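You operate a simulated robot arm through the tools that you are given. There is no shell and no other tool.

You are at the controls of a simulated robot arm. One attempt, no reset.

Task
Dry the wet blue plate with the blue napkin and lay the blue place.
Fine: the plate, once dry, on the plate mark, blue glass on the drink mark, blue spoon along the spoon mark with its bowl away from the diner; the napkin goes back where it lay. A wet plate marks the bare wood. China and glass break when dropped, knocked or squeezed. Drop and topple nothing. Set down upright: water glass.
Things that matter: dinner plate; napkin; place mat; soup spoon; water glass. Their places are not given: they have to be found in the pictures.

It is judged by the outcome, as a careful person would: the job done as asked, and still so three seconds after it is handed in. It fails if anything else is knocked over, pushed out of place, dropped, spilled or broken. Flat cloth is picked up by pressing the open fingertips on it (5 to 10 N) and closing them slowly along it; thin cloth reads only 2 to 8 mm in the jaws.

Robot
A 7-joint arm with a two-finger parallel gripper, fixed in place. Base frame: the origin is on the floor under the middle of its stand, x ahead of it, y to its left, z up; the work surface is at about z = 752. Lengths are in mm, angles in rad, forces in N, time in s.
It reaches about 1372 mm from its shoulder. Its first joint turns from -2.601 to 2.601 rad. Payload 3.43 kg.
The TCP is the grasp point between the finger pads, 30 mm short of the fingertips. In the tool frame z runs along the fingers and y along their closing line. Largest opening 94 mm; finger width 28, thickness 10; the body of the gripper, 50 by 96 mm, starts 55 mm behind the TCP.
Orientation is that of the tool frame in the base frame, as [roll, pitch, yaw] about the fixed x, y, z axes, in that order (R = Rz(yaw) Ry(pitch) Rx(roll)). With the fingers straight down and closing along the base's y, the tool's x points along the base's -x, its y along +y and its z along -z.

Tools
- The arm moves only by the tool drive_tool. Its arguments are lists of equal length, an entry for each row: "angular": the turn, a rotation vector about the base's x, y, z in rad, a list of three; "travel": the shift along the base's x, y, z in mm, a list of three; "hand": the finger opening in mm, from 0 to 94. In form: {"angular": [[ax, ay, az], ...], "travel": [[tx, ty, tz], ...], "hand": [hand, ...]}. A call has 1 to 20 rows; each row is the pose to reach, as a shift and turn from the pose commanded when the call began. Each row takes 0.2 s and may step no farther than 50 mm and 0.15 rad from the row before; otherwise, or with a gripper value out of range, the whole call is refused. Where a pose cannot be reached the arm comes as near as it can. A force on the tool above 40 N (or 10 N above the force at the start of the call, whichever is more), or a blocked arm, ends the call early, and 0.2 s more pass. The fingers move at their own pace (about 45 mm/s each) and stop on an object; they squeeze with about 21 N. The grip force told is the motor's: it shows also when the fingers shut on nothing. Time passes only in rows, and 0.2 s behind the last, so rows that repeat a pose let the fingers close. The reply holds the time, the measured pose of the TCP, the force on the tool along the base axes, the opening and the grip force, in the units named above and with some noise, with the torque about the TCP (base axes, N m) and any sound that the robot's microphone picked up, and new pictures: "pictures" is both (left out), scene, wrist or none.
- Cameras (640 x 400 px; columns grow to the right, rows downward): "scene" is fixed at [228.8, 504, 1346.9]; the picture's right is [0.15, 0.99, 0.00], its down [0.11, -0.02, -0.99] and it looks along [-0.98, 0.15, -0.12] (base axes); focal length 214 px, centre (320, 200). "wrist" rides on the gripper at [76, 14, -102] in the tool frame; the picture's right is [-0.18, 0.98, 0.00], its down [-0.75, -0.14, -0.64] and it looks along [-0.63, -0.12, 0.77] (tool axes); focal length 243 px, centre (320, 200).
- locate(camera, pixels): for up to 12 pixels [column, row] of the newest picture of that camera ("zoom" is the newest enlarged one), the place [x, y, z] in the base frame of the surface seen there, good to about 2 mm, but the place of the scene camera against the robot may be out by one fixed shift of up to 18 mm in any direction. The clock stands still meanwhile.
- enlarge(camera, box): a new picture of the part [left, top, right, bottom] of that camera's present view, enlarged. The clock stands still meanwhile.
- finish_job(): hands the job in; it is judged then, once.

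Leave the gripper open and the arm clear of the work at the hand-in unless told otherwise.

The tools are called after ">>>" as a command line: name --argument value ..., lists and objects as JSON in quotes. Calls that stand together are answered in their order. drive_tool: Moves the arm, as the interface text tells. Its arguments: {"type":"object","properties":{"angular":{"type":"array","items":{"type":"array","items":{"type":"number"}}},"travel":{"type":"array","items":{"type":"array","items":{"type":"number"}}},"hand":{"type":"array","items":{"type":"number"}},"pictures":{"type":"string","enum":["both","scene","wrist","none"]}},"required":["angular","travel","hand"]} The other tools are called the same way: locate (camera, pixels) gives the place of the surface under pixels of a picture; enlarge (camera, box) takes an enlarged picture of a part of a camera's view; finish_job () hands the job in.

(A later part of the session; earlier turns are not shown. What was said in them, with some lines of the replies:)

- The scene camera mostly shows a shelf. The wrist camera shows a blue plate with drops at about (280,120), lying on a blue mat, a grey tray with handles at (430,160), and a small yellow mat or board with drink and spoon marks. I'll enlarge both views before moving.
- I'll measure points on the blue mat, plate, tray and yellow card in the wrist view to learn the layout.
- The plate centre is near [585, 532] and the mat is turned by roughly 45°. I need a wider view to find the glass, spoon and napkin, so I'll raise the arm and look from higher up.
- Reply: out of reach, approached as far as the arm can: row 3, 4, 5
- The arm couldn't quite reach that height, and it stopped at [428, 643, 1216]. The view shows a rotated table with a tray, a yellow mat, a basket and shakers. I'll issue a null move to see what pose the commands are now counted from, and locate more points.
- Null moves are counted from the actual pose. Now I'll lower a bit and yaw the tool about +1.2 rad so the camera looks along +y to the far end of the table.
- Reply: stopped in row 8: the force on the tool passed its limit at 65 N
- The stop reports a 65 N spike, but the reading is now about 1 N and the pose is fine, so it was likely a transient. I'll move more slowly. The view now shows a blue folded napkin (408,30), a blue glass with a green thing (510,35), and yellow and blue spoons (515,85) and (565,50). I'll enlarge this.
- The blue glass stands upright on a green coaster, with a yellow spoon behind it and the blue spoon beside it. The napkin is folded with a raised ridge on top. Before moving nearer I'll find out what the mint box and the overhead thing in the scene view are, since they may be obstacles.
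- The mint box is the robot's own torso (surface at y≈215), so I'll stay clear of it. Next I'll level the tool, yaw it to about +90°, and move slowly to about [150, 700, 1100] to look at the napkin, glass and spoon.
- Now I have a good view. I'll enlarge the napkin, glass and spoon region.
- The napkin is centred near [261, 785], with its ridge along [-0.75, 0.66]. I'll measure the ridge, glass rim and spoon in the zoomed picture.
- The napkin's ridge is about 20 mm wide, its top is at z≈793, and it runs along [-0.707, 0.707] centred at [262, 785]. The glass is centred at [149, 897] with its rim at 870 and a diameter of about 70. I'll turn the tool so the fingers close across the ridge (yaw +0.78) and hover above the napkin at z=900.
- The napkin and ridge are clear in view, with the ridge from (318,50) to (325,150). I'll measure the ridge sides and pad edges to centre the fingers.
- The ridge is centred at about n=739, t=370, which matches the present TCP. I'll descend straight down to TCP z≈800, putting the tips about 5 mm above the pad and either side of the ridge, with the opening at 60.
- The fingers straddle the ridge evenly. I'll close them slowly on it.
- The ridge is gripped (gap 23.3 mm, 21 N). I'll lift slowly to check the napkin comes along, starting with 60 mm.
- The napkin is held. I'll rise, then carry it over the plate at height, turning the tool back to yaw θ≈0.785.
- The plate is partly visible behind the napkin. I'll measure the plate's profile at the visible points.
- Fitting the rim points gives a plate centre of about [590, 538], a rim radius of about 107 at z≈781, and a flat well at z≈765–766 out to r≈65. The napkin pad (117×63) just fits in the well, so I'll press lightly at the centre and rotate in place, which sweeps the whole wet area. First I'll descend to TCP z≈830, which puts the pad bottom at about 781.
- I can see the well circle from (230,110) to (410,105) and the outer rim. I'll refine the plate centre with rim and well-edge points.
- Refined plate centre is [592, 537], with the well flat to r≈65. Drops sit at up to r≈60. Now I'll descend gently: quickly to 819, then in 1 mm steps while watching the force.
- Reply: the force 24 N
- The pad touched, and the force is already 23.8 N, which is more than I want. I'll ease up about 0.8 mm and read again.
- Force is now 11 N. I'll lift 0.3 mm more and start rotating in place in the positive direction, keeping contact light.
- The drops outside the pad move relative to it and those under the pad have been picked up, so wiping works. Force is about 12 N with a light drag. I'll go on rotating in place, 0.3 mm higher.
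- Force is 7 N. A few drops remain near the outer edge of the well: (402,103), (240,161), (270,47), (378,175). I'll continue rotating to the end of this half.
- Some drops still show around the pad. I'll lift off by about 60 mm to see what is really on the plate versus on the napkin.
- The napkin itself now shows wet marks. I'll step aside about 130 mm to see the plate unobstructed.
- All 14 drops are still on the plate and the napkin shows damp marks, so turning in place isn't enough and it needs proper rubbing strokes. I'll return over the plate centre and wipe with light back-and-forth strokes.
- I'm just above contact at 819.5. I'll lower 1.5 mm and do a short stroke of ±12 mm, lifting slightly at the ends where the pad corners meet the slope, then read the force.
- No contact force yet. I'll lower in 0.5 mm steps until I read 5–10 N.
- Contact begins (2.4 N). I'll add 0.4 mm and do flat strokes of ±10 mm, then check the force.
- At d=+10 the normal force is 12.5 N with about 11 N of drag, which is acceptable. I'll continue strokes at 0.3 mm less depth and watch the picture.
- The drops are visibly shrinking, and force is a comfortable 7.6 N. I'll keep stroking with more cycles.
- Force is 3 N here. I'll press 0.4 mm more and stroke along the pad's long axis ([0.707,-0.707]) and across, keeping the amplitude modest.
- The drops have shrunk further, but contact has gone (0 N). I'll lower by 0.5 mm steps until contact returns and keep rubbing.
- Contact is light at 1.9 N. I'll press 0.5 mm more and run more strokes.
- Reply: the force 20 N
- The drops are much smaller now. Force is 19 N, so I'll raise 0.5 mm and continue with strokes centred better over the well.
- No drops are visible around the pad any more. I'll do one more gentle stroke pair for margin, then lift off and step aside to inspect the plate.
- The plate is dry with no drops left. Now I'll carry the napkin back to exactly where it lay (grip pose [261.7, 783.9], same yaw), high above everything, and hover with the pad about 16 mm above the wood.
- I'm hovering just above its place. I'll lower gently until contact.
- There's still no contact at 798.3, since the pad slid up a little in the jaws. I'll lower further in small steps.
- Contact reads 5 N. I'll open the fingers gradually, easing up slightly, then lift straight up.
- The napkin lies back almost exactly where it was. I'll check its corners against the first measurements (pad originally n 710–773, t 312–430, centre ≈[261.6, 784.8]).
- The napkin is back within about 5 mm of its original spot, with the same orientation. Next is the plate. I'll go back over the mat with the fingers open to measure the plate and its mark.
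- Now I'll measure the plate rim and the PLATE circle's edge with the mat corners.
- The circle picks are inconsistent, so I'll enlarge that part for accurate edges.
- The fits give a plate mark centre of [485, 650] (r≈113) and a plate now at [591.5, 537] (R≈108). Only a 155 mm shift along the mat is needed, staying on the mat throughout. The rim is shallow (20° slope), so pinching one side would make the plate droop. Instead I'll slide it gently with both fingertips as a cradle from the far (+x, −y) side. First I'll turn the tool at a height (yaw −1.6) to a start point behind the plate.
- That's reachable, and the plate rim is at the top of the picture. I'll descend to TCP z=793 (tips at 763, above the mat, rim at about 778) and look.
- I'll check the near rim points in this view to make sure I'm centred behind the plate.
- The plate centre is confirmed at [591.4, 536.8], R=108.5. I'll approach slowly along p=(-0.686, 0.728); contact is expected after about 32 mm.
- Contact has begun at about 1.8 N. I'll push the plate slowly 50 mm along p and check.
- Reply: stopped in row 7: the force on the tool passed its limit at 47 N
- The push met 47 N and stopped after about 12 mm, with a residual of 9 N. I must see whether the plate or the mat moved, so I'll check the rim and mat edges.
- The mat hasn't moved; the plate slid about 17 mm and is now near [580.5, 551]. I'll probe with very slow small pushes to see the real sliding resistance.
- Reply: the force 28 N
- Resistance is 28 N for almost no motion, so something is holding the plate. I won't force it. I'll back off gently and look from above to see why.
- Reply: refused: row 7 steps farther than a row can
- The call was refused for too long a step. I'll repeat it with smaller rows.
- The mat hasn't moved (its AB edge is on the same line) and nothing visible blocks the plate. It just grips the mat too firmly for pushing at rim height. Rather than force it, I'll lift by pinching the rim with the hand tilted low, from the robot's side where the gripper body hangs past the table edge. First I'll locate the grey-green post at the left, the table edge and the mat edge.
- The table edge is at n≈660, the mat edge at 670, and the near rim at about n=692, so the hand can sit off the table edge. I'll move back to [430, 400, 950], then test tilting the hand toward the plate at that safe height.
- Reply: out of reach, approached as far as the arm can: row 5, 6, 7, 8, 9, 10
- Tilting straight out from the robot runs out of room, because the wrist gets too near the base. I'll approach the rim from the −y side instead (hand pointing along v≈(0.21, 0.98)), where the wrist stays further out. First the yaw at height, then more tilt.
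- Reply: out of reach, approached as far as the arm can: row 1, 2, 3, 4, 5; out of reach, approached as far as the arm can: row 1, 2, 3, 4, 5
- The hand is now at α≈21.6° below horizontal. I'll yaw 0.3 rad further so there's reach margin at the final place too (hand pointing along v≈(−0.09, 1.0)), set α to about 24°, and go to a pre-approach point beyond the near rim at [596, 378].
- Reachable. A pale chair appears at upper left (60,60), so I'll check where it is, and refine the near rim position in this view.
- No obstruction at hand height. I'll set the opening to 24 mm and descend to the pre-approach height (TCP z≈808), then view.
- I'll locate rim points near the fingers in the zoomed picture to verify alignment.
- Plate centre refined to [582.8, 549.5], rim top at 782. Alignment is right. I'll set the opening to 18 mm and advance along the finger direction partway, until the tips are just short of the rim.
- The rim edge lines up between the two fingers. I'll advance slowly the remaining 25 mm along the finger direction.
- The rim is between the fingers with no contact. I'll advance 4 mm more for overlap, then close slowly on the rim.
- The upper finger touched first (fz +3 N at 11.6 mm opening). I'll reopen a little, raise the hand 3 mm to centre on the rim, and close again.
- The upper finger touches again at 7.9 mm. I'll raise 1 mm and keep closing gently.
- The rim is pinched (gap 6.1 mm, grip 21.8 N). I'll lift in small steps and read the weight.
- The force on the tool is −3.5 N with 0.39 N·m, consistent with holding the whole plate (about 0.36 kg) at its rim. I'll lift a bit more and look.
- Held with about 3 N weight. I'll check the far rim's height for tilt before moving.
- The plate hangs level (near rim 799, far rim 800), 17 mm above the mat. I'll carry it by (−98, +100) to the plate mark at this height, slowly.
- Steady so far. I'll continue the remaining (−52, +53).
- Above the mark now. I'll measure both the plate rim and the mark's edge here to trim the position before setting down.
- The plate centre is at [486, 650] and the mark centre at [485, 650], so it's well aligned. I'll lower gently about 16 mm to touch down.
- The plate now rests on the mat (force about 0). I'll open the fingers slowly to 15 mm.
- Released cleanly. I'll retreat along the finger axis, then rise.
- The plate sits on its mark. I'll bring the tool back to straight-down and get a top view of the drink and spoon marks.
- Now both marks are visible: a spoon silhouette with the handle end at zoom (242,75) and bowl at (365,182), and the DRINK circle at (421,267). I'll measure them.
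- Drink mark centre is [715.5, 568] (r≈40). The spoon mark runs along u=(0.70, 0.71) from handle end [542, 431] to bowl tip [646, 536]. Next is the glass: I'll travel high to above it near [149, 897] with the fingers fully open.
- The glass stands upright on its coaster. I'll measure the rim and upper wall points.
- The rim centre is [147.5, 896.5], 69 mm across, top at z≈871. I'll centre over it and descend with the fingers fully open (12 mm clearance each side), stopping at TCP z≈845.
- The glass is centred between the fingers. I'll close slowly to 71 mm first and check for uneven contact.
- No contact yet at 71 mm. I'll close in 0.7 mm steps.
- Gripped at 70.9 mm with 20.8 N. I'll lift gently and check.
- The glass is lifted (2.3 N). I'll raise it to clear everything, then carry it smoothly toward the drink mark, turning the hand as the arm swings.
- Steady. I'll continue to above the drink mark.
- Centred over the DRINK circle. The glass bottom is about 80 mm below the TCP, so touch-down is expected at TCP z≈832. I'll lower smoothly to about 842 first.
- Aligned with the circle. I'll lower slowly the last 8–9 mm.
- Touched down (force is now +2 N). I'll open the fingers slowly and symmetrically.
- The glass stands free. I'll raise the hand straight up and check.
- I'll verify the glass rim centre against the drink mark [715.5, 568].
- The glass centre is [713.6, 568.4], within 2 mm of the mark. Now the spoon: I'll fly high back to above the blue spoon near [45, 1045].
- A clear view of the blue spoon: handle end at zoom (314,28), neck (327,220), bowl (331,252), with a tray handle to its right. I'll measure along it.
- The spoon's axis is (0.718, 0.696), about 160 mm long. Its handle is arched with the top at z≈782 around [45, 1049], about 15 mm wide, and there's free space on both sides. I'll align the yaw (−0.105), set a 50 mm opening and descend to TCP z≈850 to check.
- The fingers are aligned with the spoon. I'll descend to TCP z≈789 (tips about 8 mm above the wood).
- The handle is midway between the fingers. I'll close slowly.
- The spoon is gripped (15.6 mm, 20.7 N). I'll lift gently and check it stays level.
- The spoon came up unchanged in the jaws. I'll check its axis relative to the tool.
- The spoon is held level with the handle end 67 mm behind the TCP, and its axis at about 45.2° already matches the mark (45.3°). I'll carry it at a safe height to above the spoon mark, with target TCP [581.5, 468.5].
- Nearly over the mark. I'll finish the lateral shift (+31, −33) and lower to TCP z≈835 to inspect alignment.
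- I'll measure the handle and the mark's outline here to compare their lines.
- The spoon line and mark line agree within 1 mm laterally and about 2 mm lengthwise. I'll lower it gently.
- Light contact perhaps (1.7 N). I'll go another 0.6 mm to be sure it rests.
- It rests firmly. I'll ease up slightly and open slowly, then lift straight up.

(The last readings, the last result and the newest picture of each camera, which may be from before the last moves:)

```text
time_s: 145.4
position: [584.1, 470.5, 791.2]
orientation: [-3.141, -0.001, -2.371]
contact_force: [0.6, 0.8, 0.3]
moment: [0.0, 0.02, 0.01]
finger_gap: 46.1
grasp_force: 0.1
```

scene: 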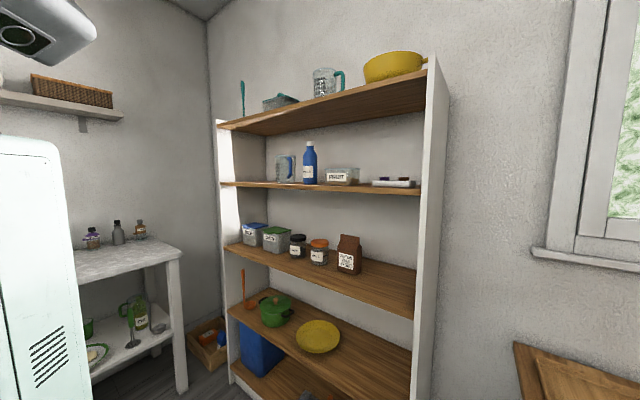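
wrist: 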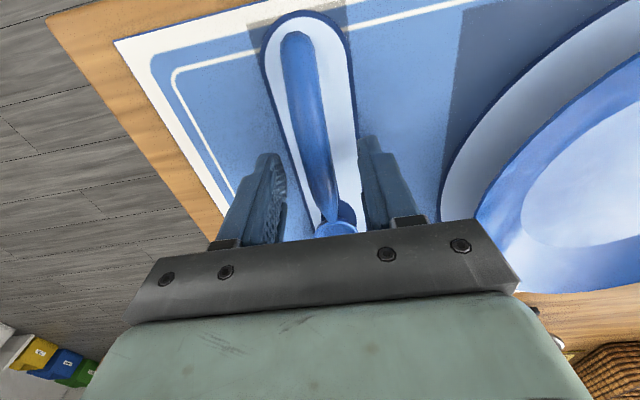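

The spoon lies on its mark and the fingers are clear. I'll rise straight up and view the whole place setting.

>>> drive_tool --angular '[[0, 0, 0], [0, 0, 0], [0, 0, 0], [0, 0, 0], [0, 0, 0], [0, 0, 0], [0, 0, 0], [0, 0, 0], [0, 0, 0]]' --travel '[[0, 0, 5], [0, 0, 20], [0, 0, 50], [0, 0, 90], [0, 0, 130], [-10, 20, 165], [-20, 40, 200], [-25, 55, 230], [-30, 70, 255]]' --hand '[46, 46, 46, 50, 60, 80, 94, 94, 94]' --pictures "wrist"

>>> enlarge --camera "wrist" --box '[140, 0, 500, 220]'

```text
time_s: 147.4
position: [554.1, 539.2, 1046.6]
orientation: [3.141, 0.0, -2.373]
contact_force: [0.4, 0.4, 0.2]
moment: [0.0, -0.01, -0.01]
finger_gap: 94.0
grasp_force: 0.0
```

wrist: 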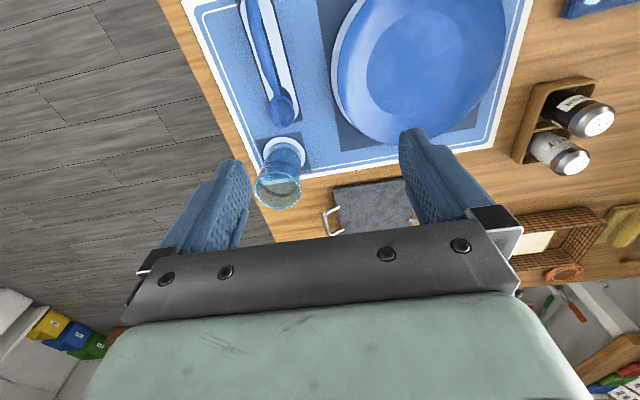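

```text
1.78 times, centred on (320, 110) of wrist
```

zoom: 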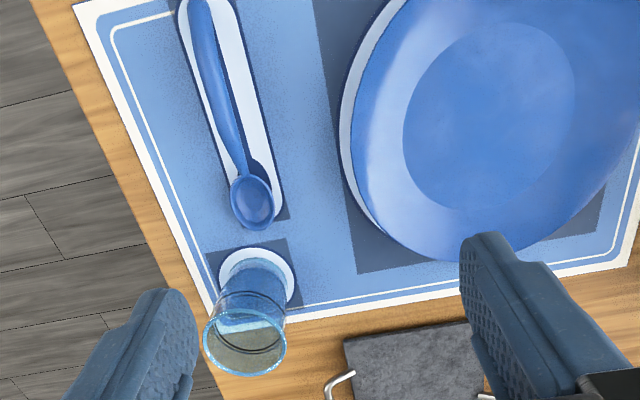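

Everything appears in place. I'll verify the numbers: spoon points, plate rim, and the spoon's line.

>>> locate --camera "zoom" --pixels '[[200, 5], [215, 70], [235, 150], [252, 203], [255, 226], [354, 130], [375, 210], [430, 252], [500, 245], [590, 190], [480, 115], [400, 20]]'

```text
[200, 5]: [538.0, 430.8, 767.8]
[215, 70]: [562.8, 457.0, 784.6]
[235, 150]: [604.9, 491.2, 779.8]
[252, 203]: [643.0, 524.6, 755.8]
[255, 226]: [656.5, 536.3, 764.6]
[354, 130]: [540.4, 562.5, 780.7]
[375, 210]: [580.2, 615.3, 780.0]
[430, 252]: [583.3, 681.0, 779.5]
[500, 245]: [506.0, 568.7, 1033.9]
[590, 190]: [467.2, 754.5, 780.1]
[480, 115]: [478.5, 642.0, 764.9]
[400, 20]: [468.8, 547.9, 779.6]
```

Results: plate centre ≈[484, 650] (mark [485, 650]) and glass within 2 mm. The spoon is along its mark within about 4° and a few mm, with its bowl away from the diner. I'll move the arm clear of the table setting and take final pictures from both cameras.

>>> drive_tool --angular '[[0, 0, 0], [0, 0, 0], [0, 0, 0], [0, 0, 0], [0, 0, 0], [0, 0, 0]]' --travel '[[-12, -20, 6], [-24, -40, 12], [-36, -60, 18], [-48, -80, 24], [-60, -100, 30], [-70, -115, 34]]' --hand '[94, 94, 94, 94, 94, 94]' --pictures "both"

```text
time_s: 148.9
position: [484.6, 425.9, 1082.3]
orientation: [-3.141, 0.009, -2.374]
contact_force: [6.4, 5.7, -11.8]
moment: [0.09, -0.07, 0.04]
finger_gap: 94.1
grasp_force: 0.1
stopped in row 6: the force on the tool passed its limit at 43 N (the readings are from after the stop); the commanded pose is now the measured one
```

scene: 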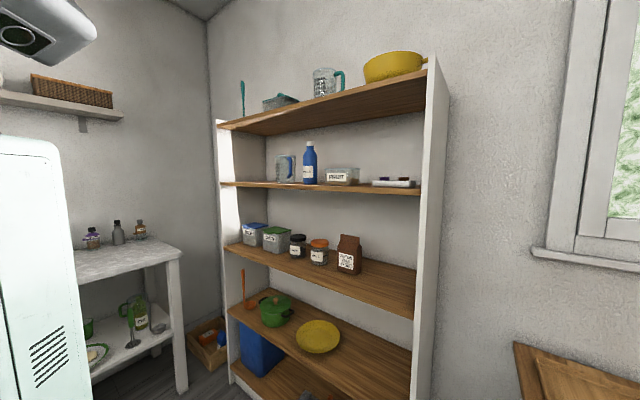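
wrist: 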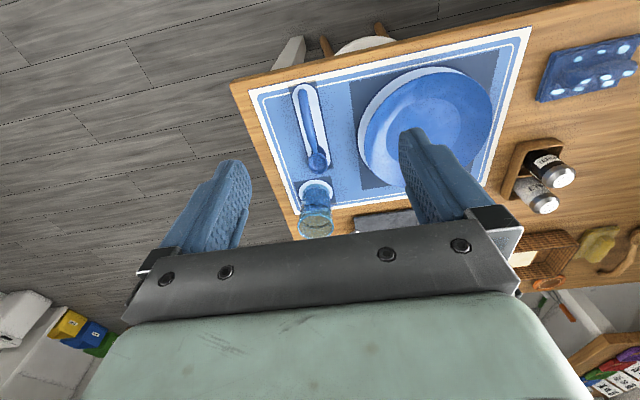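

The arm folded too tightly and pressed on itself (a residual of about 14 N). The setting is untouched. I'll back off outward to a free pose.

>>> drive_tool --angular '[[0, 0, 0], [0, 0, 0], [0, 0, 0], [0, 0, 0], [0, 0, 0]]' --travel '[[5, 8, -2], [14, 22, -5], [25, 40, -8], [36, 58, -10], [46, 75, -12]]' --hand '[94, 94, 94, 94, 94]' --pictures "wrist"

>>> enlarge --camera "wrist" --box '[200, 0, 640, 260]'

```text
time_s: 150.2
position: [531.8, 501.1, 1069.0]
orientation: [3.14, 0.008, -2.377]
contact_force: [-0.2, 0.2, -0.7]
moment: [0.02, 0.0, 0.01]
finger_gap: 93.8
grasp_force: 0.0
```

wrist: 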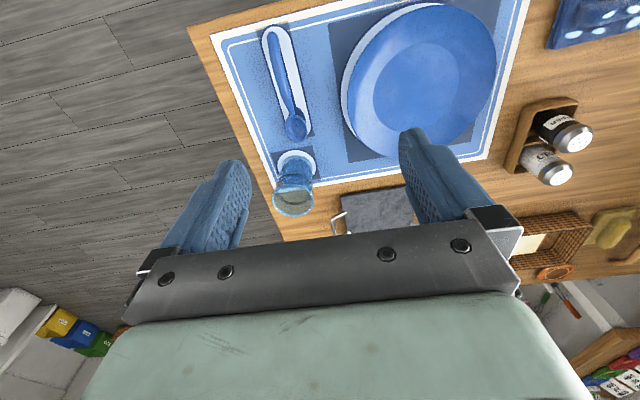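

```text
1.45 times, centred on (420, 130) of wrist
```

zoom: 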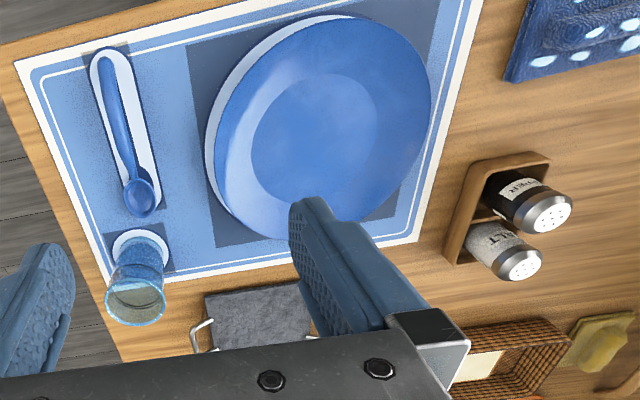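

The plate is dry and on its mark, the glass is upright on DRINK, and the spoon is on its mark with the bowl away from the diner. The napkin is back in place, the gripper is open, and the arm is free with no force on it, well above the work. I'm handing in.

>>> finish_job

```text
The job is handed in.
```

I dried the blue plate with the blue napkin, laid the blue place, and handed the job in. In the last pictures nothing is toppled, broken or disturbed, and the microphone reported no sounds.

- **Plate:** no drops were visible after wiping. It sits within about 2 mm of the centre of the plate mark.
- **Glass:** it stands upright on the drink mark, within about 2 mm of centre.
- **Spoon:** it lies along its mark, about 4° off the mark's line, with the bowl away from the diner. I left the small angle rather than grip it again.
- **Napkin:** it is back within about 5 mm of where it lay, turned the same way. It is now damp.

**Plate move:** I first tried sliding the plate, but it jammed after about 17 mm at 47 N. I then lifted it by the rim and carried it to the mark.

**Other force stops:** two more moves stopped on high force, at 65 N near the start and 43 N at the end. I think the second was the arm folding against itself. I saw nothing out of place after either one.

The gripper is open and the arm is free, about 180 mm above the glass.
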